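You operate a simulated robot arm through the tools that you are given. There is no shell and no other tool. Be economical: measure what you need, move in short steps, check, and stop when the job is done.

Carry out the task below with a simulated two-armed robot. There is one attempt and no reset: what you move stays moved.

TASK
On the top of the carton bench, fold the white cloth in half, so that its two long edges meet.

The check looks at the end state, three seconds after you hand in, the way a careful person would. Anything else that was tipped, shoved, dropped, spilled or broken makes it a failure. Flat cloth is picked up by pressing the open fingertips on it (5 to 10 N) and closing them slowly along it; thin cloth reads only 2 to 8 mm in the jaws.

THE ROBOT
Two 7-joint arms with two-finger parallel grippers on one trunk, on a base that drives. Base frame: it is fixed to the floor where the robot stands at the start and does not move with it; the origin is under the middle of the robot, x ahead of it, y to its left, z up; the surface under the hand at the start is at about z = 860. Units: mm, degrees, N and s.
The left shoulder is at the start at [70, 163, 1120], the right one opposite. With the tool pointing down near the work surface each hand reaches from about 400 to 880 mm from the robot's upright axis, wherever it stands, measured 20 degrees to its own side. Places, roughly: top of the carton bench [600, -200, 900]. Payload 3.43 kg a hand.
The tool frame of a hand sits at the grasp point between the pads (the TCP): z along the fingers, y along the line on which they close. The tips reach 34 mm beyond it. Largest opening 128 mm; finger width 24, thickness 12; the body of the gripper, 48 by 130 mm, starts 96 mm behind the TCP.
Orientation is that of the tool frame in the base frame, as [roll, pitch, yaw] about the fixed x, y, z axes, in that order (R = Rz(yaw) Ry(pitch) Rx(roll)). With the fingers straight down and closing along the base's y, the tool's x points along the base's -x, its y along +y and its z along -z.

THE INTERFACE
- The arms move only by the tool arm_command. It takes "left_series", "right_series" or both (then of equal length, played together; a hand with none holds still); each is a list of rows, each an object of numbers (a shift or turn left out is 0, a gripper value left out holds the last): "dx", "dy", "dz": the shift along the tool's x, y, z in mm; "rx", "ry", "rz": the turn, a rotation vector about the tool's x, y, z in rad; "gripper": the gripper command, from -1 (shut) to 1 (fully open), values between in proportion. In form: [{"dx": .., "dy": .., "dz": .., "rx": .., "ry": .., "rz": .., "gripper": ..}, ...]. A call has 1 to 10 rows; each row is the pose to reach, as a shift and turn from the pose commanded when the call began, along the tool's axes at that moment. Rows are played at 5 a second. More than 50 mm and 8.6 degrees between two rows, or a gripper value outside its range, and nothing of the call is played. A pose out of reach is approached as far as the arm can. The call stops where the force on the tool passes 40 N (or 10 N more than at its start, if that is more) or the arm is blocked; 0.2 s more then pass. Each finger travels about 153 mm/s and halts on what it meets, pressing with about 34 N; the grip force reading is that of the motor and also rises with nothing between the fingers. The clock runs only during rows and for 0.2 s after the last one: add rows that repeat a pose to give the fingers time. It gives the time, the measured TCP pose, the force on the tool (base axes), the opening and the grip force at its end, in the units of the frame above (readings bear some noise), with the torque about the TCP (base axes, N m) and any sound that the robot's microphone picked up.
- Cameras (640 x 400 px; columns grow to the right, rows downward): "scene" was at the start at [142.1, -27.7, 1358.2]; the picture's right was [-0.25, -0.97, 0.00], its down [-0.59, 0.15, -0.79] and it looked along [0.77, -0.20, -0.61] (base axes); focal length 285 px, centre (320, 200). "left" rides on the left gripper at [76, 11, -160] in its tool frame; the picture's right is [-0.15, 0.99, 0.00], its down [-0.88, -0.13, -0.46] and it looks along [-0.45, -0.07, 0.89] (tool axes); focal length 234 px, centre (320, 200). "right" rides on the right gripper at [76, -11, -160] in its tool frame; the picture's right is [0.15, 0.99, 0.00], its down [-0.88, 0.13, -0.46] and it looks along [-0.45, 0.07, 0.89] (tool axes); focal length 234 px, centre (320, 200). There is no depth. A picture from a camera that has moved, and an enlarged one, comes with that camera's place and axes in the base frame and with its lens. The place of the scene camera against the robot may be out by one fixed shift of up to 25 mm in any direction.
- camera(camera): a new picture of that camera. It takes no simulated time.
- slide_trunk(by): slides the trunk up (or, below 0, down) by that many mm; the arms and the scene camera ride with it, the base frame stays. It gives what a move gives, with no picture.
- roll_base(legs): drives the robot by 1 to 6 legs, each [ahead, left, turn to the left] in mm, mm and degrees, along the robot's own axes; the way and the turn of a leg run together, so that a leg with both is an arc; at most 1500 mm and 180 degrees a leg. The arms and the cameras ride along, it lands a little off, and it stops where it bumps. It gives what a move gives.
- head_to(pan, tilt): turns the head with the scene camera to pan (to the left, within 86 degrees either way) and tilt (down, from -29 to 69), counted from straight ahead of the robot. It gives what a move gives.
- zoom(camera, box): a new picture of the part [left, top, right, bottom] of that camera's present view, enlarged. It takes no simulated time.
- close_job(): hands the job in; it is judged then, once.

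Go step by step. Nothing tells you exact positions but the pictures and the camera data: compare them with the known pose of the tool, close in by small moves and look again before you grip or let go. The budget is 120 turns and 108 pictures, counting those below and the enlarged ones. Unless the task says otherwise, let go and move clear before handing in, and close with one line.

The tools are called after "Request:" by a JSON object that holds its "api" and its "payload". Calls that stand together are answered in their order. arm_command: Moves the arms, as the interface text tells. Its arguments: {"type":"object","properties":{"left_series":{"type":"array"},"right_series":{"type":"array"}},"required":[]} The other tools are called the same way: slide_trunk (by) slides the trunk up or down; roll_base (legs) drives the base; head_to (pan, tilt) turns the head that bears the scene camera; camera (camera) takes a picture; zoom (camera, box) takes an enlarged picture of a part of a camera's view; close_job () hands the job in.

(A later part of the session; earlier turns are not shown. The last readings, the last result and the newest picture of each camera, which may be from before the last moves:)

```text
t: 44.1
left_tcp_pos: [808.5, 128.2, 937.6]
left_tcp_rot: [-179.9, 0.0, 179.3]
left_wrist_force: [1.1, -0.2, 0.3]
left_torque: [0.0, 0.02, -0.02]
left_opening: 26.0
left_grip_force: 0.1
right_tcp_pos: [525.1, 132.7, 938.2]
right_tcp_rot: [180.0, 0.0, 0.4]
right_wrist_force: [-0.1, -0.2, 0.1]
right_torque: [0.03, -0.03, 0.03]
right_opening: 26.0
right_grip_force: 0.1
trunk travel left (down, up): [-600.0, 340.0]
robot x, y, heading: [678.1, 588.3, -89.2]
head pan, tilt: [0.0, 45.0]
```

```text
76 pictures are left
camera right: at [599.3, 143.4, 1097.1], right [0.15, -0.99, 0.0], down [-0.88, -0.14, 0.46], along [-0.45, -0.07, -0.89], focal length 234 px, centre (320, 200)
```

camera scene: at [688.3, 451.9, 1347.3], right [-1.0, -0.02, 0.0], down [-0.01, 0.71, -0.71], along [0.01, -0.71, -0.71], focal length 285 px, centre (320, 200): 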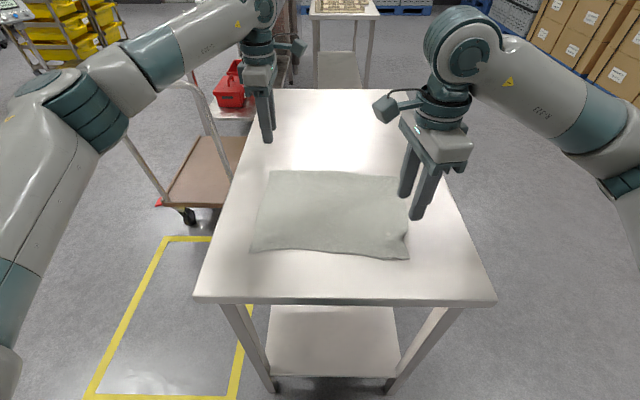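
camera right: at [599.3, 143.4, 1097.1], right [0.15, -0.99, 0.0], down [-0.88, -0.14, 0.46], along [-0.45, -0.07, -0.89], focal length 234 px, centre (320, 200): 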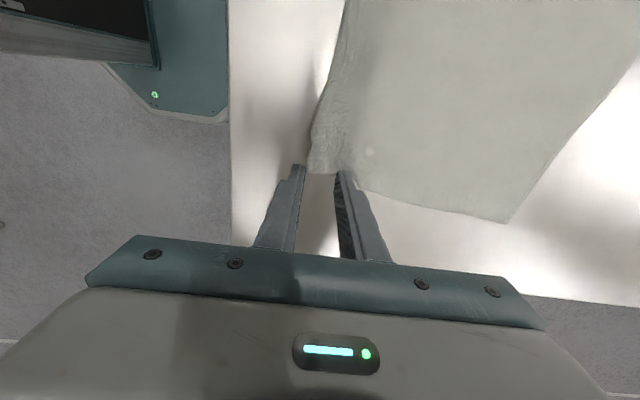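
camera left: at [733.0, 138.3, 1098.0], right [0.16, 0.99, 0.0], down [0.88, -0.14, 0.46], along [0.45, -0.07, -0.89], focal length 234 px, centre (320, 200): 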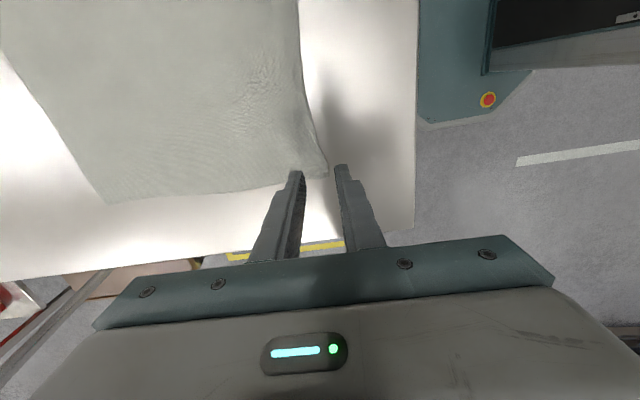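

Left corner is at (822,132), right at (513,143). I make small corrections and descend to contact with the near finger just off the edge.

Request:
{"api": "arm_command", "payload": {"left_series": [{"dx": 3, "dy": -7}, {"dx": 3, "dy": -7, "dz": 20}, {"dx": 3, "dy": -7, "dz": 36}, {"dx": 3, "dy": -7, "dz": 41}, {"dx": 3, "dy": -7, "dz": 42}, {"dx": 3, "dy": -7, "dz": 42}], "right_series": [{"dx": 3, "dy": -4}, {"dx": 3, "dy": -4, "dz": 20}, {"dx": 3, "dy": -4, "dz": 36}, {"dx": 3, "dy": -4, "dz": 41}, {"dx": 3, "dy": -4, "dz": 42}, {"dx": 3, "dy": -4, "dz": 42}]}}

Request:
{"api": "camera", "payload": {"camera": "left"}}

Request:
{"api": "camera", "payload": {"camera": "right"}}

```text
t: 45.5
left_tcp_pos: [803.4, 121.0, 896.0]
left_tcp_rot: [-179.9, 0.0, 179.4]
left_wrist_force: [-0.2, 0.5, 0.4]
left_torque: [-0.04, 0.0, 0.03]
left_opening: 26.0
left_grip_force: 0.0
right_tcp_pos: [526.4, 136.2, 897.7]
right_tcp_rot: [-180.0, 0.1, 0.3]
right_wrist_force: [0.0, 0.6, 0.6]
right_torque: [0.04, 0.01, 0.02]
right_opening: 25.9
right_grip_force: 0.1
trunk travel left (down, up): [-600.0, 340.0]
robot x, y, heading: [678.4, 585.5, -88.8]
head pan, tilt: [0.0, 45.0]
```

```text
75 pictures are left
camera left: at [728.9, 131.7, 1057.0], right [0.16, 0.99, 0.0], down [0.88, -0.14, 0.46], along [0.45, -0.07, -0.89], focal length 234 px, centre (320, 200)
```

left: 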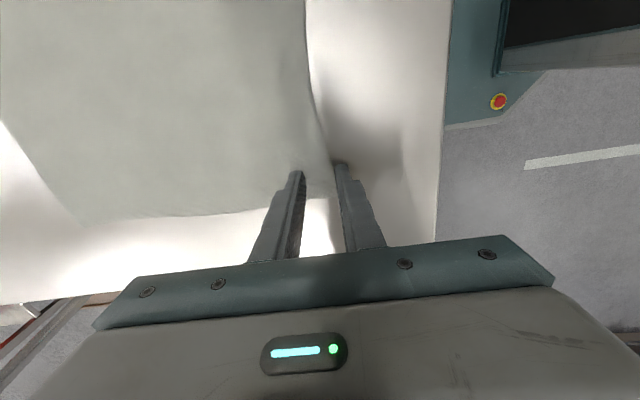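

```text
74 pictures are left
camera right: at [601.2, 146.9, 1055.8], right [0.15, -0.99, 0.0], down [-0.88, -0.14, 0.46], along [-0.45, -0.07, -0.89], focal length 234 px, centre (320, 200)
```

right: 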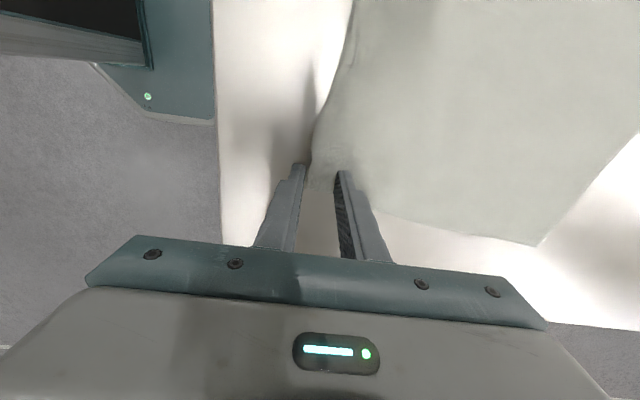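

Alignment is good: one finger on the cloth, the other just at the edge. Pressing down gently now.

Request:
{"api": "arm_command", "payload": {"left_series": [{"dz": 1}, {"dz": 2}, {"dz": 2}], "right_series": [{"dz": 1}, {"dz": 2}, {"dz": 2}]}}

```text
t: 46.3
left_tcp_pos: [804.4, 121.8, 895.2]
left_tcp_rot: [-179.8, 0.0, 179.2]
left_wrist_force: [0.3, -1.3, 9.0]
left_torque: [-0.1, -0.03, 0.02]
left_opening: 26.1
left_grip_force: 0.4
right_tcp_pos: [527.5, 136.0, 894.6]
right_tcp_rot: [179.9, 0.0, 0.3]
right_wrist_force: [-0.2, -1.4, 4.8]
right_torque: [-0.14, -0.01, -0.01]
right_opening: 26.1
right_grip_force: 0.1
trunk travel left (down, up): [-600.0, 340.0]
robot x, y, heading: [675.3, 587.7, -89.2]
head pan, tilt: [0.0, 45.0]
```

Request:
{"api": "arm_command", "payload": {"left_series": [{"dz": 0.3, "gripper": -0.64}, {"dz": 0.3, "gripper": -0.69}, {"dz": 0.3, "gripper": -0.74}, {"dz": 0.3, "gripper": -0.79}, {"dz": 0.2, "gripper": -0.84}, {"dz": 0.2, "gripper": -0.89}, {"dz": 0.2, "gripper": -0.94}, {"dz": 0, "gripper": -1}, {"dz": 0, "gripper": -1}, {"dz": 0, "gripper": -1}], "right_series": [{"dz": 1, "gripper": -0.64}, {"dz": 1, "gripper": -0.69}, {"dz": 1, "gripper": -0.74}, {"dz": 1, "gripper": -0.79}, {"dz": 1, "gripper": -0.84}, {"dz": 1, "gripper": -0.89}, {"dz": 0.8, "gripper": -0.94}, {"dz": 0.6, "gripper": -1}, {"dz": 0.6, "gripper": -1}, {"dz": 0.6, "gripper": -1}]}}

Request:
{"api": "zoom", "payload": {"camera": "left", "box": [220, 100, 420, 240]}}

Request:
{"api": "zoom", "payload": {"camera": "right", "box": [220, 100, 420, 240]}}

```text
t: 48.5
left_tcp_pos: [805.8, 121.9, 896.2]
left_tcp_rot: [180.0, 0.0, 179.3]
left_wrist_force: [2.0, -0.6, 17.7]
left_torque: [-0.04, -0.04, 0.0]
left_opening: 0.0
left_grip_force: 33.1
right_tcp_pos: [526.8, 138.2, 895.4]
right_tcp_rot: [179.9, 0.0, 0.4]
right_wrist_force: [-1.1, 0.7, 18.7]
right_torque: [0.0, 0.01, 0.0]
right_opening: 0.0
right_grip_force: 32.7
trunk travel left (down, up): [-600.0, 340.0]
robot x, y, heading: [681.1, 593.5, -89.0]
head pan, tilt: [0.0, 45.0]
```

```text
2.86 times, centred on (320, 170) of left
camera zoom: at [729.9, 134.1, 1056.2], right [0.16, 0.99, 0.0], down [0.88, -0.14, 0.46], along [0.45, -0.07, -0.89], focal length 669 px, centre (320, 286)
```

zoom: 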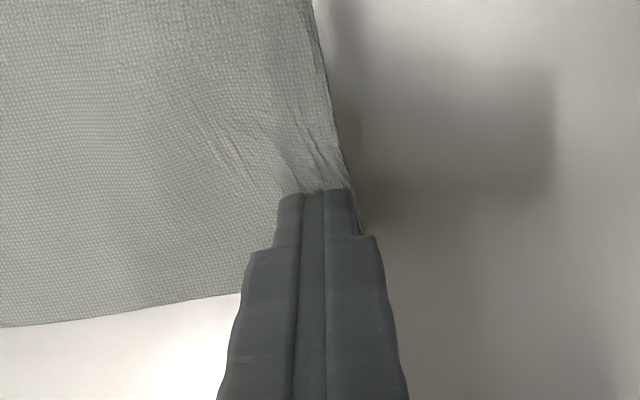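

```text
2.86 times, centred on (320, 170) of right
camera zoom: at [601.7, 148.8, 1054.2], right [0.15, -0.99, 0.0], down [-0.88, -0.14, 0.46], along [-0.45, -0.07, -0.89], focal length 669 px, centre (320, 286)
```

zoom: 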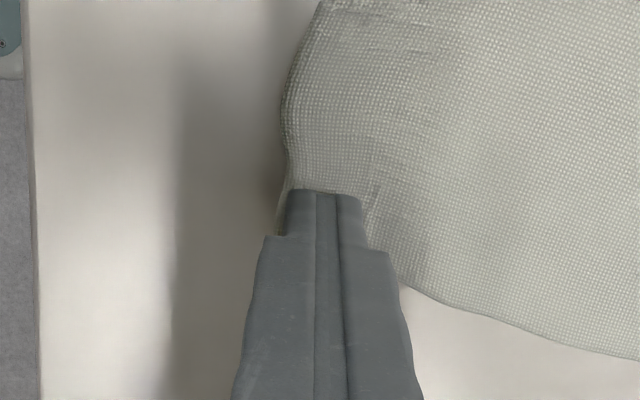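

Both closed empty: the near finger just slid over the edge. Better plan: use the along-edge pinch that worked, hang the cloth, lay its lower half away from me, then bring the held edge back over the lower edge – so the held edge ends pointing outward. I lift off and turn the hands back.

Request:
{"api": "arm_command", "payload": {"left_series": [{"dz": -40}, {"dz": -80, "gripper": -0.4}, {"dz": -80, "rz": 0.14}, {"dz": -80, "rz": 0.28}, {"dz": -80, "rz": 0.42}, {"dz": -80, "rz": 0.56}, {"dz": -80, "rz": 0.7}, {"dz": -80, "rz": 0.84}, {"dz": -80, "rz": 0.98}, {"dz": -80, "rz": 1.12}], "right_series": [{"dz": -40}, {"dz": -80, "gripper": -0.4}, {"dz": -80, "rz": -0.14}, {"dz": -80, "rz": -0.28}, {"dz": -80, "rz": -0.42}, {"dz": -80, "rz": -0.56}, {"dz": -80, "rz": -0.7}, {"dz": -80, "rz": -0.84}, {"dz": -80, "rz": -0.98}, {"dz": -80, "rz": -1.12}]}}

Request:
{"api": "arm_command", "payload": {"left_series": [{"rz": 0.14}, {"rz": 0.28}, {"rz": 0.43}, {"rz": 0.43}], "right_series": [{"rz": -0.14}, {"rz": -0.28}, {"rz": -0.43}, {"rz": -0.44}]}}

Request:
{"api": "camera", "payload": {"camera": "left"}}

Request:
{"api": "camera", "payload": {"camera": "right"}}

```text
t: 50.7
left_tcp_pos: [805.1, 121.2, 974.6]
left_tcp_rot: [180.0, 0.0, 115.1]
left_wrist_force: [0.9, 0.2, -0.4]
left_torque: [0.0, -0.01, -0.01]
left_opening: 38.2
left_grip_force: 0.1
right_tcp_pos: [526.7, 137.0, 974.3]
right_tcp_rot: [180.0, 0.0, 64.7]
right_wrist_force: [0.3, -0.6, -0.4]
right_torque: [0.0, 0.0, -0.01]
right_opening: 38.4
right_grip_force: 0.0
trunk travel left (down, up): [-600.0, 340.0]
robot x, y, heading: [679.2, 587.4, -89.1]
head pan, tilt: [0.0, 45.0]
```

```text
t: 51.7
left_tcp_pos: [805.9, 123.3, 974.1]
left_tcp_rot: [180.0, 0.0, 90.5]
left_wrist_force: [-1.0, -0.5, 0.2]
left_torque: [-0.02, -0.03, -0.02]
left_opening: 38.5
left_grip_force: 0.0
right_tcp_pos: [527.8, 136.0, 974.2]
right_tcp_rot: [180.0, 0.0, 89.9]
right_wrist_force: [-0.3, -0.1, 0.6]
right_torque: [-0.01, -0.02, -0.01]
right_opening: 38.5
right_grip_force: 0.0
trunk travel left (down, up): [-600.0, 340.0]
robot x, y, heading: [675.3, 593.2, -89.0]
head pan, tilt: [0.0, 45.0]
```

```text
71 pictures are left
camera left: at [815.6, 196.4, 1135.5], right [0.99, -0.14, 0.0], down [-0.13, -0.88, 0.46], along [-0.06, -0.45, -0.89], focal length 234 px, centre (320, 200)
```

left: 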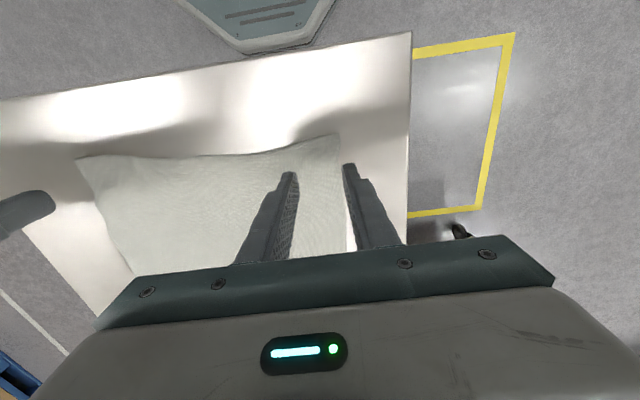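

```text
70 pictures are left
camera right: at [515.3, 211.0, 1133.3], right [0.99, 0.14, 0.0], down [0.13, -0.88, 0.46], along [0.07, -0.45, -0.89], focal length 234 px, centre (320, 200)
```

right: 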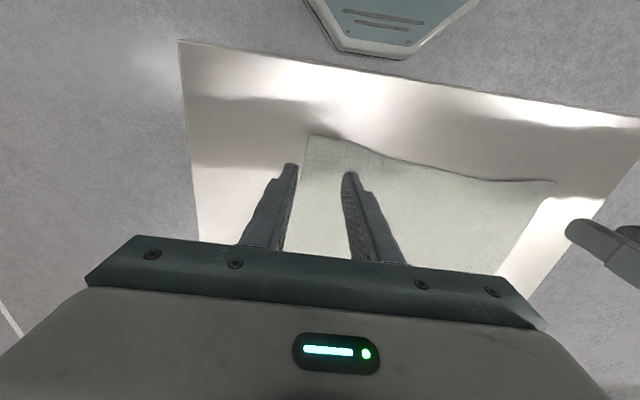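

Corners now at about (830,140) and (513,156). I place both open grippers just inside them and descend.

Request:
{"api": "arm_command", "payload": {"left_series": [{"dx": -5, "dy": -8, "gripper": -0.43}, {"dx": -5, "dy": -8, "dz": 30}, {"dx": -5, "dy": -8, "dz": 60}, {"dx": -5, "dy": -8, "dz": 74}, {"dx": -5, "dy": -8, "dz": 78}, {"dx": -5, "dy": -8, "dz": 79}, {"dx": -5, "dy": -8, "dz": 79}], "right_series": [{"dx": -3, "dy": 17, "gripper": -0.43}, {"dx": -3, "dy": 17, "dz": 30}, {"dx": -3, "dy": 17, "dz": 60}, {"dx": -3, "dy": 17, "dz": 74}, {"dx": -3, "dy": 17, "dz": 78}, {"dx": -3, "dy": 17, "dz": 79}, {"dx": -3, "dy": 17, "dz": 79}]}}

Request:
{"api": "camera", "payload": {"camera": "left"}}

Request:
{"api": "camera", "payload": {"camera": "right"}}

```text
t: 53.3
left_tcp_pos: [797.0, 117.7, 895.2]
left_tcp_rot: [180.0, 0.0, 90.3]
left_wrist_force: [-0.7, 0.0, 2.8]
left_torque: [0.01, 0.0, -0.02]
left_opening: 36.3
left_grip_force: 0.1
right_tcp_pos: [543.5, 132.8, 896.6]
right_tcp_rot: [-180.0, 0.1, 89.8]
right_wrist_force: [0.2, 0.0, 0.9]
right_torque: [-0.01, 0.01, -0.04]
right_opening: 36.8
right_grip_force: 0.2
trunk travel left (down, up): [-600.0, 340.0]
robot x, y, heading: [677.1, 585.1, -89.1]
head pan, tilt: [0.0, 45.0]
```

```text
69 pictures are left
camera left: at [808.1, 191.3, 1056.6], right [0.99, -0.14, 0.0], down [-0.12, -0.88, 0.46], along [-0.06, -0.45, -0.89], focal length 234 px, centre (320, 200)
```

left: 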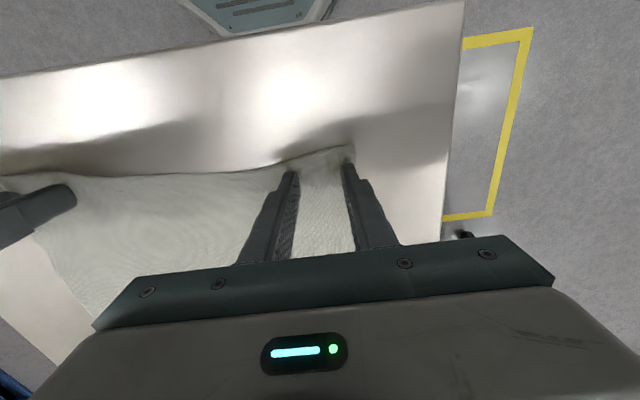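

```text
68 pictures are left
camera right: at [531.9, 207.7, 1054.7], right [0.99, 0.14, 0.0], down [0.13, -0.88, 0.46], along [0.07, -0.45, -0.89], focal length 234 px, centre (320, 200)
```

right: 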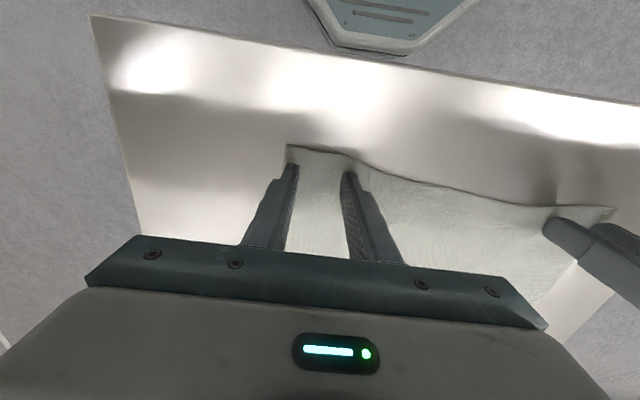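

Request:
{"api": "arm_command", "payload": {"left_series": [{"dz": -5}, {"dz": -5, "dy": -4}, {"dz": 0, "dy": -4}, {"dz": 1, "dy": -4}, {"dz": 1, "dy": -4}], "right_series": [{"dz": 1}, {"dz": 1.5}, {"dz": 1.5}, {"dz": 1.5}, {"dz": 1.5}]}}

```text
t: 54.5
left_tcp_pos: [792.8, 117.3, 895.7]
left_tcp_rot: [180.0, 0.1, 90.5]
left_wrist_force: [-0.9, -0.9, 5.7]
left_torque: [0.0, -0.01, -0.01]
left_opening: 36.3
left_grip_force: 0.1
right_tcp_pos: [543.9, 134.1, 894.8]
right_tcp_rot: [-180.0, 0.2, 89.7]
right_wrist_force: [0.6, -3.6, 17.5]
right_torque: [-0.09, 0.09, -0.01]
right_opening: 36.5
right_grip_force: 0.0
trunk travel left (down, up): [-600.0, 340.0]
robot x, y, heading: [675.9, 585.6, -88.7]
head pan, tilt: [0.0, 45.0]
```

Left presses 6 N, right 17 N; I trim both to about 10 N and close slowly.

Request:
{"api": "arm_command", "payload": {"left_series": [{"dz": 0.8, "gripper": -0.43}, {"dz": 0.8, "gripper": -0.51}, {"dz": 0.8, "gripper": -0.58}, {"dz": 0.8, "gripper": -0.65}, {"dz": 0.8, "gripper": -0.72}, {"dz": 0.8, "gripper": -0.79}, {"dz": 0.8, "gripper": -0.86}, {"dz": 0.8, "gripper": -0.93}, {"dz": 0.6, "gripper": -1}, {"dz": 0.6, "gripper": -1}], "right_series": [{"dz": -0.8, "gripper": -0.43}, {"dz": -0.8, "gripper": -0.51}, {"dz": -0.8, "gripper": -0.58}, {"dz": -0.8, "gripper": -0.65}, {"dz": -0.8, "gripper": -0.72}, {"dz": -0.8, "gripper": -0.79}, {"dz": -0.8, "gripper": -0.86}, {"dz": -0.8, "gripper": -0.93}, {"dz": -0.8, "gripper": -1}, {"dz": -0.8, "gripper": -1}]}}

Request:
{"api": "camera", "payload": {"camera": "left"}}

Request:
{"api": "camera", "payload": {"camera": "right"}}

```text
t: 56.7
left_tcp_pos: [791.9, 117.7, 895.0]
left_tcp_rot: [-179.9, 0.1, 90.4]
left_wrist_force: [-14.9, 2.2, 29.8]
left_torque: [0.14, 0.51, 0.14]
left_opening: 2.0
left_grip_force: 33.7
right_tcp_pos: [543.7, 134.5, 896.5]
right_tcp_rot: [180.0, 0.1, 89.9]
right_wrist_force: [17.5, -1.4, -0.5]
right_torque: [-0.05, -0.62, -0.08]
right_opening: 2.5
right_grip_force: 34.5
trunk travel left (down, up): [-600.0, 340.0]
robot x, y, heading: [676.0, 587.4, -88.9]
head pan, tilt: [0.0, 45.0]
```

```text
67 pictures are left
camera left: at [803.1, 193.0, 1056.1], right [0.99, -0.14, 0.0], down [-0.12, -0.88, 0.46], along [-0.06, -0.45, -0.89], focal length 234 px, centre (320, 200)
```

left: 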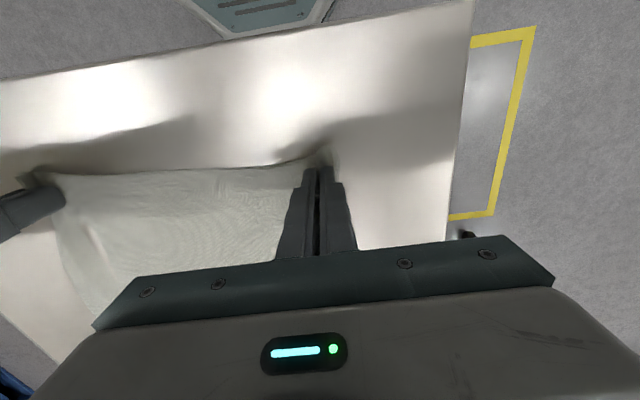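

```text
66 pictures are left
camera right: at [532.7, 210.2, 1054.8], right [0.99, 0.14, 0.0], down [0.13, -0.88, 0.46], along [0.07, -0.45, -0.89], focal length 234 px, centre (320, 200)
```

right: 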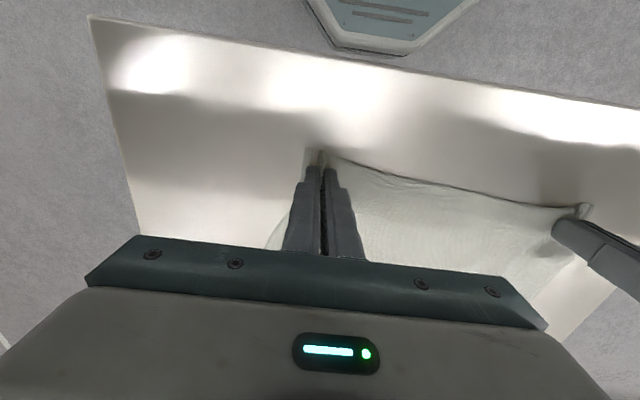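

Both grips are firm (2.0 and 2.5 mm) with the edge taut. I relax the tension slightly and lift straight up, so the cloth hangs.

Request:
{"api": "arm_command", "payload": {"left_series": [{"dy": -2, "dz": -15}, {"dy": -2, "dz": -50}, {"dy": -2, "dz": -85}, {"dy": -2, "dz": -120, "dx": -1}, {"dy": -2, "dz": -155, "dx": -1}, {"dy": -2, "dz": -190, "dx": -2}, {"dy": -2, "dz": -220, "dx": -3}, {"dy": -2, "dz": -220, "dx": -3}], "right_series": [{"dy": 2, "dz": -15}, {"dy": 2, "dz": -50, "dx": -3}, {"dy": 2, "dz": -85, "dx": -6}, {"dy": 2, "dz": -120, "dx": -10}, {"dy": 2, "dz": -155, "dx": -14}, {"dy": 2, "dz": -190, "dx": -17}, {"dy": 2, "dz": -220, "dx": -20}, {"dy": 2, "dz": -220, "dx": -20}]}}

Request:
{"api": "camera", "payload": {"camera": "scene"}}

```text
t: 58.5
left_tcp_pos: [791.0, 113.7, 1114.3]
left_tcp_rot: [180.0, -0.1, 90.4]
left_wrist_force: [-10.4, -0.7, 0.5]
left_torque: [0.03, 0.39, 0.06]
left_opening: 1.8
left_grip_force: 34.5
right_tcp_pos: [545.8, 112.0, 1117.7]
right_tcp_rot: [-180.0, -0.1, 89.7]
right_wrist_force: [11.2, 0.0, -1.1]
right_torque: [0.03, -0.39, -0.03]
right_opening: 2.4
right_grip_force: 33.6
trunk travel left (down, up): [-600.0, 340.0]
robot x, y, heading: [679.6, 590.5, -89.1]
head pan, tilt: [0.0, 45.0]
```

```text
65 pictures are left
camera scene: at [688.2, 450.9, 1347.1], right [-1.0, -0.02, 0.0], down [-0.01, 0.71, -0.71], along [0.01, -0.71, -0.71], focal length 285 px, centre (320, 200)
```

scene: 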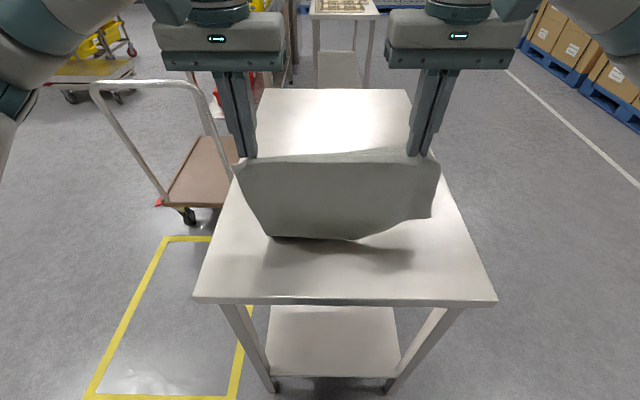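

The cloth hangs nicely, its lower edge almost clear. I lift further until it hangs free.

Request:
{"api": "arm_command", "payload": {"left_series": [{"dz": -25}, {"dz": -50}, {"dz": -70}, {"dz": -70}, {"dz": -70}, {"dz": -70}, {"dz": -70}], "right_series": [{"dz": -25}, {"dz": -50}, {"dz": -70}, {"dz": -70}, {"dz": -70}, {"dz": -70}, {"dz": -70}]}}

Request:
{"api": "camera", "payload": {"camera": "scene"}}

```text
t: 60.1
left_tcp_pos: [792.4, 113.6, 1183.2]
left_tcp_rot: [-180.0, -0.1, 90.4]
left_wrist_force: [-14.6, -0.7, 0.2]
left_torque: [-0.01, 0.49, 0.09]
left_opening: 1.8
left_grip_force: 34.3
right_tcp_pos: [547.4, 112.6, 1187.1]
right_tcp_rot: [-180.0, 0.0, 89.8]
right_wrist_force: [13.6, -0.2, -0.1]
right_torque: [-0.03, -0.47, -0.04]
right_opening: 2.5
right_grip_force: 34.0
trunk travel left (down, up): [-600.0, 340.0]
robot x, y, heading: [676.0, 589.9, -89.1]
head pan, tilt: [0.0, 45.0]
```

```text
64 pictures are left
camera scene: at [688.3, 451.7, 1347.2], right [-1.0, -0.02, 0.0], down [-0.01, 0.71, -0.71], along [0.01, -0.71, -0.71], focal length 285 px, centre (320, 200)
```

scene: 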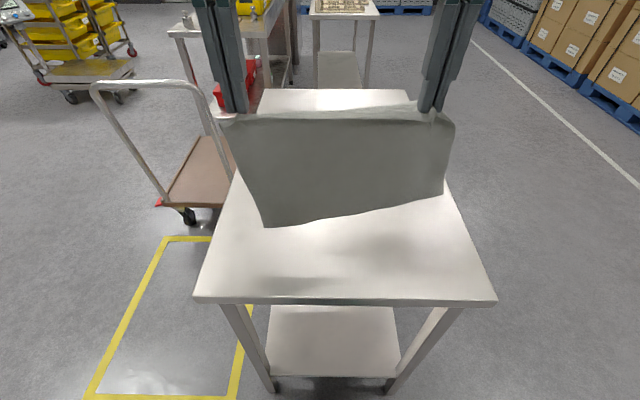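

Request:
{"api": "arm_command", "payload": {"left_series": [{"dz": 0}, {"dz": 0}, {"dz": 0}, {"dz": 0}, {"dz": 0}, {"dz": 0}], "right_series": [{"dz": 0}, {"dz": 0}, {"dz": 0}, {"dz": 0}, {"dz": 0}, {"dz": 0}]}}

Request:
{"api": "zoom", "payload": {"camera": "scene", "box": [200, 80, 480, 255]}}

Request:
{"api": "camera", "payload": {"camera": "right"}}

Request:
{"api": "camera", "payload": {"camera": "left"}}

```text
t: 61.5
left_tcp_pos: [792.3, 113.2, 1184.1]
left_tcp_rot: [180.0, 0.0, 90.4]
left_wrist_force: [-14.3, -0.5, 0.8]
left_torque: [-0.01, 0.48, 0.12]
left_opening: 1.9
left_grip_force: 33.6
right_tcp_pos: [545.5, 112.7, 1186.3]
right_tcp_rot: [180.0, 0.0, 89.8]
right_wrist_force: [14.3, -0.7, -0.4]
right_torque: [0.04, -0.51, -0.05]
right_opening: 2.5
right_grip_force: 33.8
trunk travel left (down, up): [-600.0, 340.0]
robot x, y, heading: [677.2, 588.8, -89.2]
head pan, tilt: [0.0, 45.0]
```

```text
2.29 times, centred on (340, 168) of scene
camera zoom: at [688.2, 451.9, 1347.3], right [-1.0, -0.02, 0.0], down [-0.01, 0.71, -0.71], along [0.01, -0.71, -0.71], focal length 651 px, centre (274, 274)
```

zoom: 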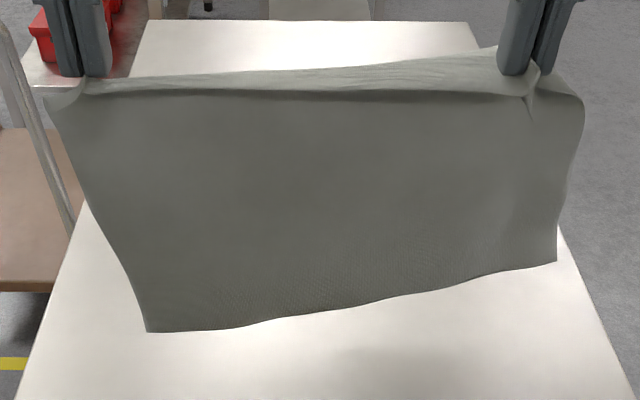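

```text
62 pictures are left
camera right: at [534.0, 188.2, 1345.7], right [0.99, 0.14, 0.0], down [0.13, -0.88, 0.46], along [0.07, -0.45, -0.89], focal length 234 px, centre (320, 200)
```

right: 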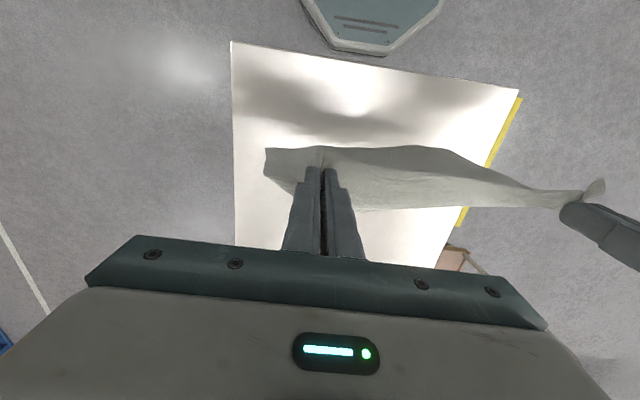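

```text
61 pictures are left
camera left: at [802.9, 188.3, 1344.7], right [0.99, -0.14, 0.0], down [-0.12, -0.88, 0.46], along [-0.06, -0.45, -0.89], focal length 234 px, centre (320, 200)
```

left: 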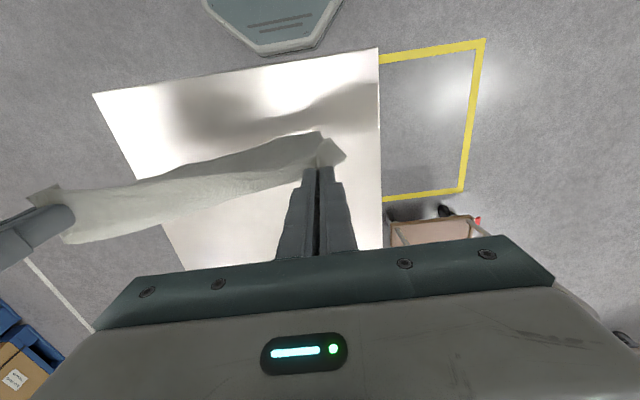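

The cloth hangs free, though the lower right corner seems to flare backward. I start lowering while moving away from me, so the lower edge touches and trails toward me.

Request:
{"api": "arm_command", "payload": {"left_series": [{"dz": 20, "dx": 0}, {"dz": 35, "dx": -5}, {"dz": 45, "dx": -15}, {"dz": 55, "dx": -25}, {"dz": 65, "dx": -35}, {"dz": 75, "dx": -45}, {"dz": 85, "dx": -55}, {"dz": 85, "dx": -55}], "right_series": [{"dz": 20, "dx": 0}, {"dz": 35, "dx": -5}, {"dz": 45, "dx": -15}, {"dz": 55, "dx": -25}, {"dz": 65, "dx": -35}, {"dz": 75, "dx": -45}, {"dz": 85, "dx": -55}, {"dz": 85, "dx": -55}]}}

Request:
{"api": "zoom", "payload": {"camera": "scene", "box": [160, 80, 480, 280]}}

```text
t: 63.3
left_tcp_pos: [790.0, 59.5, 1099.9]
left_tcp_rot: [180.0, 0.0, 90.5]
left_wrist_force: [-12.2, 1.0, -1.2]
left_torque: [-0.01, 0.41, 0.09]
left_opening: 2.0
left_grip_force: 34.0
right_tcp_pos: [544.7, 58.8, 1100.1]
right_tcp_rot: [-180.0, 0.0, 89.8]
right_wrist_force: [13.0, 0.5, -0.4]
right_torque: [0.01, -0.43, -0.03]
right_opening: 2.7
right_grip_force: 34.2
trunk travel left (down, up): [-600.0, 340.0]
robot x, y, heading: [681.4, 586.7, -88.8]
head pan, tilt: [0.0, 45.0]
```

```text
2.00 times, centred on (320, 180) of scene
camera zoom: at [688.3, 452.6, 1347.4], right [-1.0, -0.02, 0.0], down [-0.01, 0.71, -0.71], along [0.01, -0.71, -0.71], focal length 570 px, centre (320, 240)
```

zoom: 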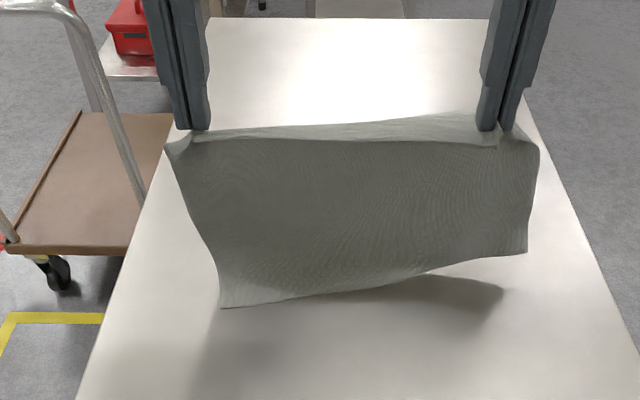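

The lower edge is just twisted: left corner is forward on the bench, right corner back. Pulling the cloth flat away from me will straighten it, so I keep lowering and moving away.

Request:
{"api": "arm_command", "payload": {"left_series": [{"dz": 12, "dx": -10}, {"dz": 25, "dx": -22}, {"dz": 37, "dx": -35}, {"dz": 50, "dx": -48}, {"dz": 62, "dx": -60}, {"dz": 75, "dx": -75}, {"dz": 88, "dx": -90}, {"dz": 100, "dx": -105}, {"dz": 110, "dx": -120}, {"dz": 110, "dx": -120}], "right_series": [{"dz": 12, "dx": -10}, {"dz": 25, "dx": -22}, {"dz": 37, "dx": -35}, {"dz": 50, "dx": -48}, {"dz": 62, "dx": -60}, {"dz": 75, "dx": -75}, {"dz": 88, "dx": -90}, {"dz": 100, "dx": -105}, {"dz": 110, "dx": -120}, {"dz": 110, "dx": -120}]}}

Request:
{"api": "zoom", "payload": {"camera": "scene", "box": [160, 80, 480, 280]}}

```text
t: 65.5
left_tcp_pos: [792.6, -62.6, 989.5]
left_tcp_rot: [-180.0, 0.1, 90.4]
left_wrist_force: [-16.2, -0.2, 0.4]
left_torque: [-0.02, 0.55, 0.07]
left_opening: 1.9
left_grip_force: 33.4
right_tcp_pos: [544.9, -60.0, 989.9]
right_tcp_rot: [180.0, 0.1, 89.9]
right_wrist_force: [15.2, 0.5, 0.5]
right_torque: [0.02, -0.62, -0.08]
right_opening: 2.1
right_grip_force: 34.0
trunk travel left (down, up): [-600.0, 340.0]
robot x, y, heading: [677.5, 592.6, -89.2]
head pan, tilt: [0.0, 45.0]
```

```text
2.00 times, centred on (320, 180) of scene
camera zoom: at [688.2, 452.6, 1347.4], right [-1.0, -0.02, 0.0], down [-0.01, 0.71, -0.71], along [0.01, -0.71, -0.71], focal length 570 px, centre (320, 240)
```

zoom: 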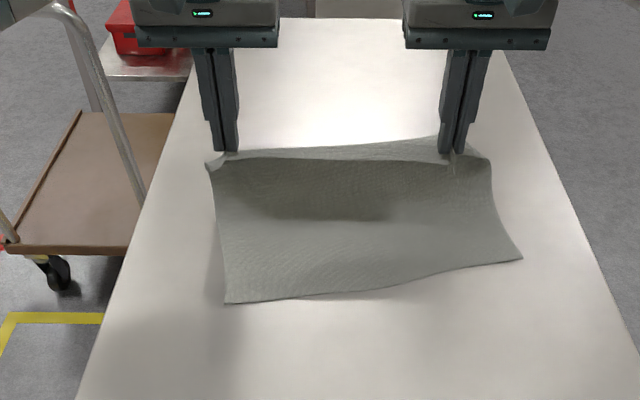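

It lays out well; only the lower edge is skewed (left y≈90, right y≈14). I continue pulling away and lower, so both sides go taut and square up.

Request:
{"api": "arm_command", "payload": {"left_series": [{"dz": 10, "dx": -16}, {"dz": 20, "dx": -32}, {"dz": 30, "dx": -48}, {"dz": 40, "dx": -64}, {"dz": 50, "dx": -80}, {"dz": 57, "dx": -96}, {"dz": 63, "dx": -112}, {"dz": 68, "dx": -128}, {"dz": 70, "dx": -145}, {"dz": 70, "dx": -145}], "right_series": [{"dz": 10, "dx": -16}, {"dz": 20, "dx": -32}, {"dz": 30, "dx": -48}, {"dz": 40, "dx": -64}, {"dz": 50, "dx": -80}, {"dz": 57, "dx": -96}, {"dz": 63, "dx": -112}, {"dz": 68, "dx": -128}, {"dz": 70, "dx": -145}, {"dz": 70, "dx": -145}]}}

Request:
{"api": "zoom", "payload": {"camera": "scene", "box": [160, 80, 480, 280]}}

```text
t: 67.7
left_tcp_pos: [793.3, -206.7, 919.5]
left_tcp_rot: [-180.0, 0.0, 90.4]
left_wrist_force: [-17.1, -0.2, -0.2]
left_torque: [0.02, 0.63, 0.09]
left_opening: 1.8
left_grip_force: 33.6
right_tcp_pos: [544.2, -205.3, 920.7]
right_tcp_rot: [180.0, -0.1, 89.9]
right_wrist_force: [17.8, 0.2, 0.6]
right_torque: [-0.03, -0.64, -0.01]
right_opening: 2.5
right_grip_force: 34.3
trunk travel left (down, up): [-600.0, 340.0]
robot x, y, heading: [678.6, 587.4, -89.2]
head pan, tilt: [0.0, 45.0]
```

```text
2.00 times, centred on (320, 180) of scene
camera zoom: at [688.3, 452.2, 1347.3], right [-1.0, -0.02, 0.0], down [-0.01, 0.71, -0.71], along [0.01, -0.71, -0.71], focal length 570 px, centre (320, 240)
```

zoom: 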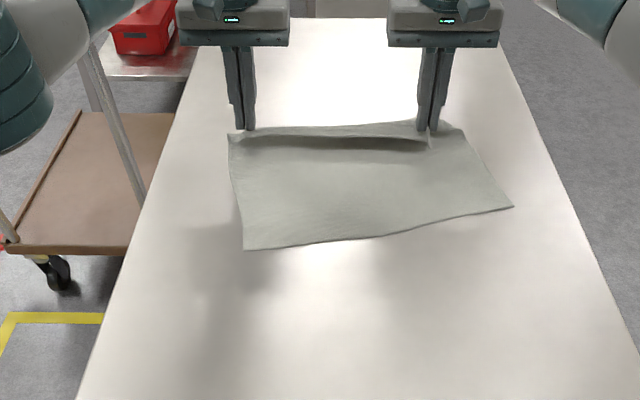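

The cloth body is flat but turned about 13° relative to the held edge: lower edge runs from about (786,6) to (451,−76). I'll turn the held edge to match as I bring it back over; first a partial return, raised, then look.

Request:
{"api": "arm_command", "payload": {"left_series": [{"dz": -25, "dx": 0, "dy": 0}, {"dz": -50, "dx": 10, "dy": -2, "rz": -0.03}, {"dz": -70, "dx": 32, "dy": -7, "rz": -0.07}, {"dz": -75, "dx": 54, "dy": -12, "rz": -0.11}, {"dz": -75, "dx": 76, "dy": -17, "rz": -0.15}, {"dz": -70, "dx": 98, "dy": -22, "rz": -0.18}, {"dz": -65, "dx": 121, "dy": -28, "rz": -0.2}, {"dz": -65, "dx": 121, "dy": -28, "rz": -0.2}], "right_series": [{"dz": -25, "dx": 0, "dy": 0}, {"dz": -50, "dx": 6, "dy": -2, "rz": -0.03}, {"dz": -70, "dx": 18, "dy": -6, "rz": -0.07}, {"dz": -75, "dx": 30, "dy": -10, "rz": -0.11}, {"dz": -75, "dx": 44, "dy": -15, "rz": -0.15}, {"dz": -70, "dx": 57, "dy": -19, "rz": -0.18}, {"dz": -65, "dx": 70, "dy": -24, "rz": -0.2}, {"dz": -65, "dx": 70, "dy": -24, "rz": -0.2}]}}

Request:
{"api": "camera", "payload": {"camera": "left"}}

Request:
{"api": "camera", "payload": {"camera": "right"}}

Request:
{"api": "zoom", "payload": {"camera": "scene", "box": [160, 80, 480, 280]}}

```text
t: 69.5
left_tcp_pos: [764.8, -86.1, 983.6]
left_tcp_rot: [-179.9, 0.0, 101.9]
left_wrist_force: [-15.9, -4.3, 0.1]
left_torque: [-0.12, 0.58, 0.09]
left_opening: 1.7
left_grip_force: 33.5
right_tcp_pos: [522.3, -136.7, 985.1]
right_tcp_rot: [-180.0, -0.1, 101.3]
right_wrist_force: [17.7, 3.9, -0.1]
right_torque: [0.15, -0.57, -0.08]
right_opening: 2.0
right_grip_force: 33.8
trunk travel left (down, up): [-600.0, 340.0]
robot x, y, heading: [673.2, 588.3, -89.3]
head pan, tilt: [0.0, 45.0]
```

```text
57 pictures are left
camera left: at [759.4, -10.5, 1144.3], right [1.0, 0.06, 0.0], down [0.05, -0.89, 0.46], along [0.03, -0.45, -0.89], focal length 234 px, centre (320, 200)
```

left: 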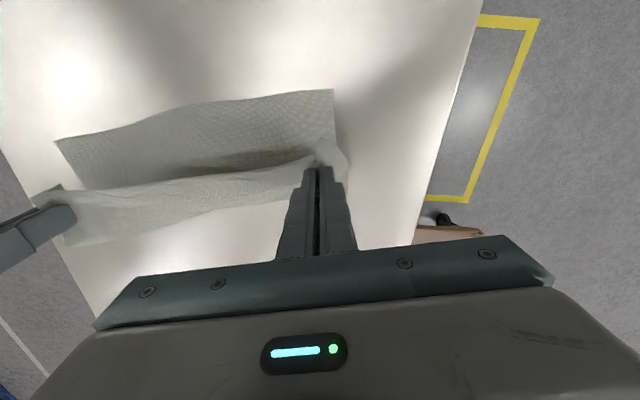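

```text
56 pictures are left
camera right: at [495.3, -65.7, 1143.5], right [0.94, 0.34, 0.0], down [0.3, -0.84, 0.46], along [0.15, -0.43, -0.89], focal length 234 px, centre (320, 200)
```

right: 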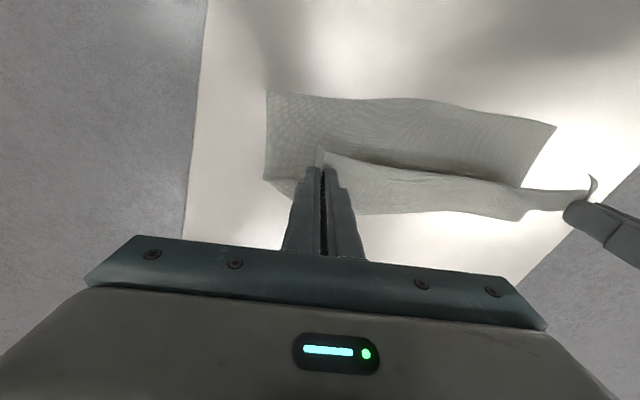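

```text
2.00 times, centred on (320, 180) of scene
camera zoom: at [688.6, 451.5, 1347.2], right [-1.0, -0.02, 0.0], down [-0.01, 0.71, -0.71], along [0.01, -0.71, -0.71], focal length 570 px, centre (320, 240)
```

zoom: 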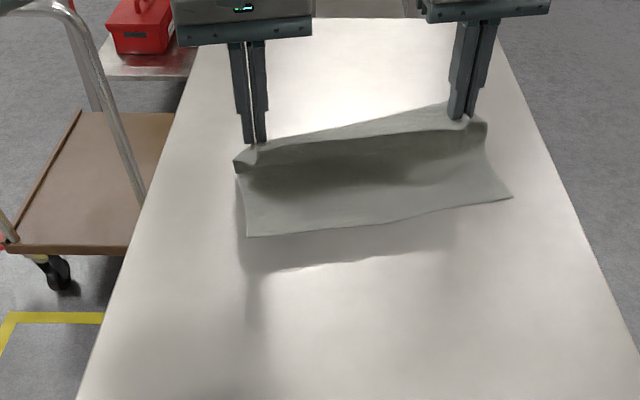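

The lower corners are at about (772,−18) and (446,−94), and the held edge is nearly parallel. I carry the held edge the last ~45 mm, lowering on the way.

Request:
{"api": "arm_command", "payload": {"left_series": [{"dz": 12, "dx": 6, "dy": -4}, {"dz": 24, "dx": 14, "dy": -8}, {"dz": 34, "dx": 22, "dy": -12}, {"dz": 44, "dx": 30, "dy": -16}, {"dz": 52, "dx": 38, "dy": -20}, {"dz": 60, "dx": 44, "dy": -22}, {"dz": 66, "dx": 44, "dy": -22}, {"dz": 66, "dx": 44, "dy": -22}], "right_series": [{"dz": 12, "dx": 5, "dy": -4}, {"dz": 24, "dx": 12, "dy": -8}, {"dz": 34, "dx": 19, "dy": -12}, {"dz": 44, "dx": 26, "dy": -16}, {"dz": 52, "dx": 33, "dy": -20}, {"dz": 60, "dx": 38, "dy": -22}, {"dz": 66, "dx": 38, "dy": -22}, {"dz": 66, "dx": 38, "dy": -22}]}}

Request:
{"api": "camera", "payload": {"camera": "left"}}

Request:
{"api": "camera", "payload": {"camera": "right"}}

Request:
{"api": "zoom", "payload": {"camera": "scene", "box": [160, 80, 480, 280]}}

```text
t: 71.3
left_tcp_pos: [733.9, -47.2, 917.9]
left_tcp_rot: [-179.8, 0.0, 101.8]
left_wrist_force: [-19.7, -4.9, 0.3]
left_torque: [-0.16, 0.7, 0.16]
left_opening: 2.3
left_grip_force: 34.0
right_tcp_pos: [492.7, -105.4, 918.9]
right_tcp_rot: [-180.0, 0.0, 101.3]
right_wrist_force: [20.1, 5.0, 0.2]
right_torque: [0.19, -0.73, -0.08]
right_opening: 2.6
right_grip_force: 34.3
trunk travel left (down, up): [-600.0, 340.0]
robot x, y, heading: [678.2, 589.8, -89.3]
head pan, tilt: [0.0, 45.0]
```

```text
54 pictures are left
camera left: at [729.9, 28.6, 1078.3], right [1.0, 0.06, 0.0], down [0.05, -0.89, 0.46], along [0.03, -0.46, -0.89], focal length 234 px, centre (320, 200)
```

left: 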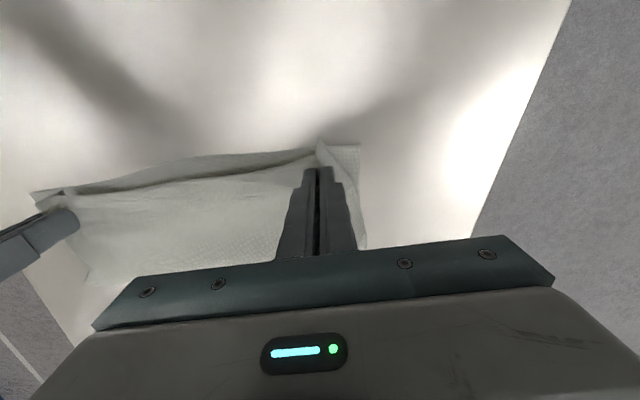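

```text
53 pictures are left
camera right: at [465.2, -32.5, 1077.1], right [0.94, 0.34, 0.0], down [0.3, -0.84, 0.46], along [0.15, -0.43, -0.89], focal length 234 px, centre (320, 200)
```

right: 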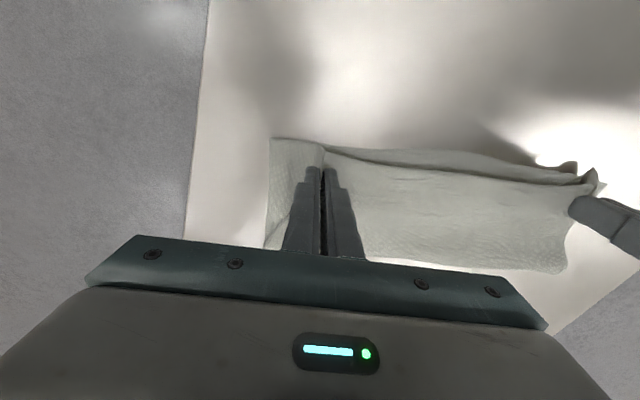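

```text
2.00 times, centred on (320, 180) of scene
camera zoom: at [688.1, 452.1, 1347.3], right [-1.0, -0.02, 0.0], down [-0.01, 0.71, -0.71], along [0.01, -0.71, -0.71], focal length 570 px, centre (320, 240)
```

zoom: 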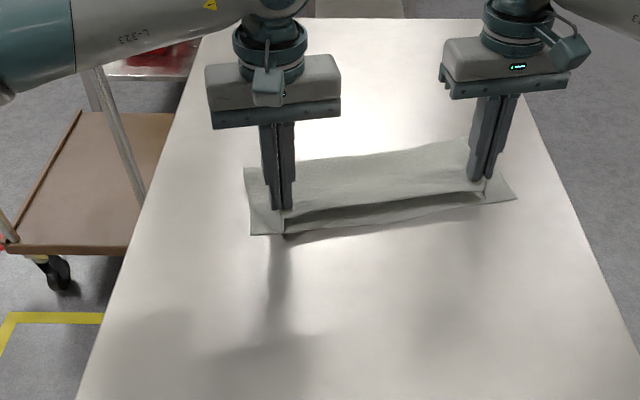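

The held edge is nearly over the lower edge (left about 15 mm past, right 5 mm past, middle slightly back). I pull the left back slightly and set both down to light contact.

Request:
{"api": "arm_command", "payload": {"left_series": [{"dx": -6, "dz": 8}, {"dx": -8, "dz": 15}, {"dx": -8, "dz": 20}, {"dx": -8, "dz": 22}, {"dx": -8, "dz": 22}], "right_series": [{"dz": 8}, {"dz": 15}, {"dz": 20}, {"dz": 22}, {"dz": 22}]}}

Request:
{"api": "camera", "payload": {"camera": "left"}}

Request:
{"api": "camera", "payload": {"camera": "right"}}

```text
t: 72.5
left_tcp_pos: [735.6, -54.4, 897.7]
left_tcp_rot: [-179.8, 0.1, 101.9]
left_wrist_force: [-16.6, -5.3, 12.2]
left_torque: [-0.07, 0.65, 0.09]
left_opening: 1.8
left_grip_force: 34.1
right_tcp_pos: [493.8, -103.0, 897.4]
right_tcp_rot: [180.0, 0.1, 101.5]
right_wrist_force: [17.9, 4.0, 1.1]
right_torque: [0.13, -0.62, -0.06]
right_opening: 2.5
right_grip_force: 33.9
trunk travel left (down, up): [-600.0, 340.0]
robot x, y, heading: [678.8, 589.6, -89.2]
head pan, tilt: [0.0, 45.0]
```

```text
51 pictures are left
camera left: at [731.0, 20.9, 1057.8], right [1.0, 0.06, 0.0], down [0.05, -0.89, 0.46], along [0.03, -0.46, -0.89], focal length 234 px, centre (320, 200)
```

left: 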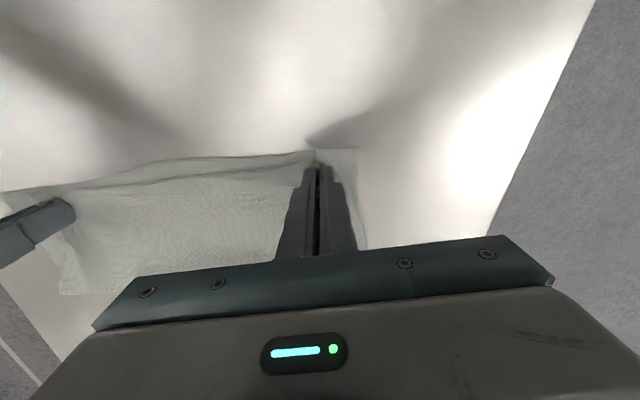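

```text
50 pictures are left
camera right: at [465.8, -32.0, 1056.1], right [0.94, 0.34, 0.0], down [0.3, -0.84, 0.46], along [0.15, -0.43, -0.89], focal length 234 px, centre (320, 200)
```

right: 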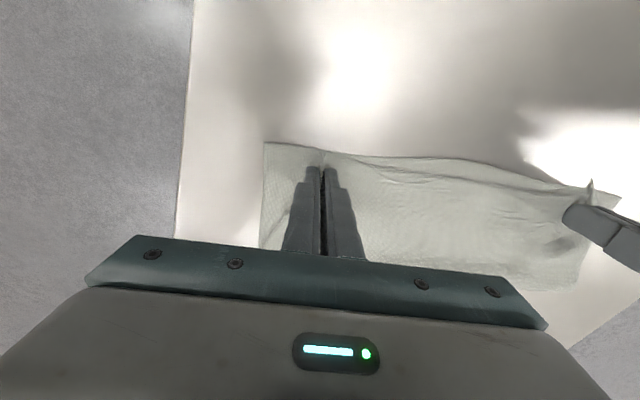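

The edges meet closely now. I open both grippers slowly while lightly touching, so the gathers spread out, then lift.

Request:
{"api": "arm_command", "payload": {"left_series": [{"dz": -1, "gripper": -0.95}, {"dz": -1, "gripper": -0.88}, {"dz": -1, "gripper": -0.8}, {"dz": -1, "gripper": -0.72}, {"dz": -1, "gripper": -0.64}, {"dz": -1, "gripper": -0.56}, {"dz": -1, "gripper": -0.48}, {"dz": -1, "gripper": -0.48}], "right_series": [{"dz": 0, "gripper": -0.95}, {"dz": 0, "gripper": -0.88}, {"dz": 0, "gripper": -0.8}, {"dz": 0, "gripper": -0.72}, {"dz": 0, "gripper": -0.64}, {"dz": 0, "gripper": -0.56}, {"dz": 0, "gripper": -0.48}, {"dz": 0, "gripper": -0.48}]}}

Request:
{"api": "arm_command", "payload": {"left_series": [{"dz": -15}, {"dz": -50}, {"dz": -90}, {"dz": -90}], "right_series": [{"dz": -15}, {"dz": -50}, {"dz": -90}, {"dz": -90}]}}

Request:
{"api": "camera", "payload": {"camera": "left"}}

Request:
{"api": "camera", "payload": {"camera": "right"}}

Request:
{"api": "zoom", "payload": {"camera": "scene", "box": [240, 130, 440, 255]}}

```text
t: 74.3
left_tcp_pos: [736.7, -55.2, 896.4]
left_tcp_rot: [179.9, 0.0, 102.0]
left_wrist_force: [0.9, 0.2, 6.8]
left_torque: [0.01, 0.07, 0.01]
left_opening: 31.9
left_grip_force: 0.1
right_tcp_pos: [492.6, -103.7, 897.0]
right_tcp_rot: [-180.0, 0.0, 101.2]
right_wrist_force: [0.1, -0.4, 1.9]
right_torque: [0.0, 0.0, -0.02]
right_opening: 33.0
right_grip_force: 0.1
trunk travel left (down, up): [-600.0, 340.0]
robot x, y, heading: [676.4, 587.4, -89.2]
head pan, tilt: [0.0, 45.0]
```

```text
t: 75.3
left_tcp_pos: [735.2, -54.0, 984.6]
left_tcp_rot: [179.9, -0.1, 101.9]
left_wrist_force: [-0.1, 0.6, -1.2]
left_torque: [-0.01, -0.02, -0.02]
left_opening: 33.2
left_grip_force: 0.1
right_tcp_pos: [492.5, -103.2, 984.5]
right_tcp_rot: [-179.9, -0.1, 101.1]
right_wrist_force: [-0.3, -0.1, 0.4]
right_torque: [0.0, 0.0, 0.0]
right_opening: 33.3
right_grip_force: 0.0
trunk travel left (down, up): [-600.0, 340.0]
robot x, y, heading: [675.3, 587.0, -89.0]
head pan, tilt: [0.0, 45.0]
```

```text
49 pictures are left
camera left: at [730.8, 19.8, 1145.2], right [1.0, 0.06, 0.0], down [0.05, -0.89, 0.45], along [0.03, -0.45, -0.89], focal length 234 px, centre (320, 200)
```

left: 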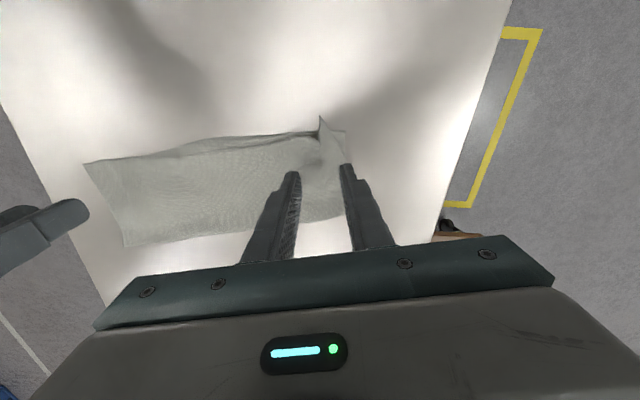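

```text
48 pictures are left
camera right: at [465.2, -31.5, 1143.5], right [0.94, 0.34, 0.0], down [0.3, -0.84, 0.45], along [0.15, -0.43, -0.89], focal length 234 px, centre (320, 200)
```

right: 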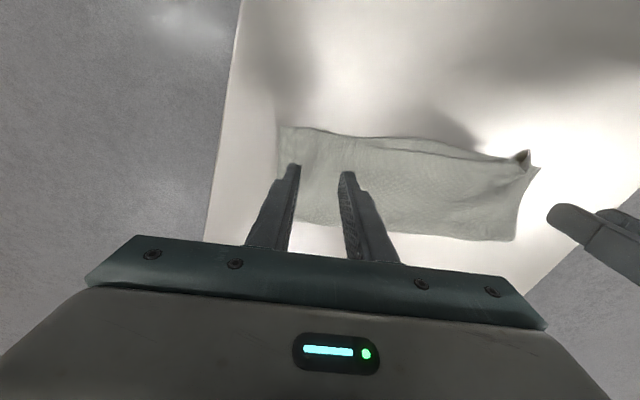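

```text
3.20 times, centred on (340, 192) of scene
camera zoom: at [688.2, 451.0, 1347.1], right [-1.0, -0.02, 0.0], down [-0.01, 0.71, -0.71], along [0.01, -0.71, -0.71], focal length 912 px, centre (256, 224)
```

zoom: 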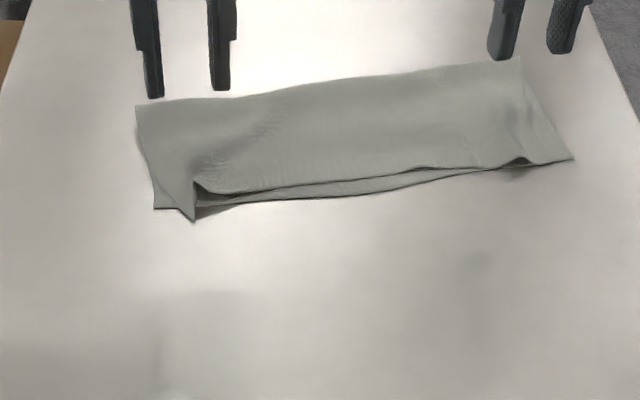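

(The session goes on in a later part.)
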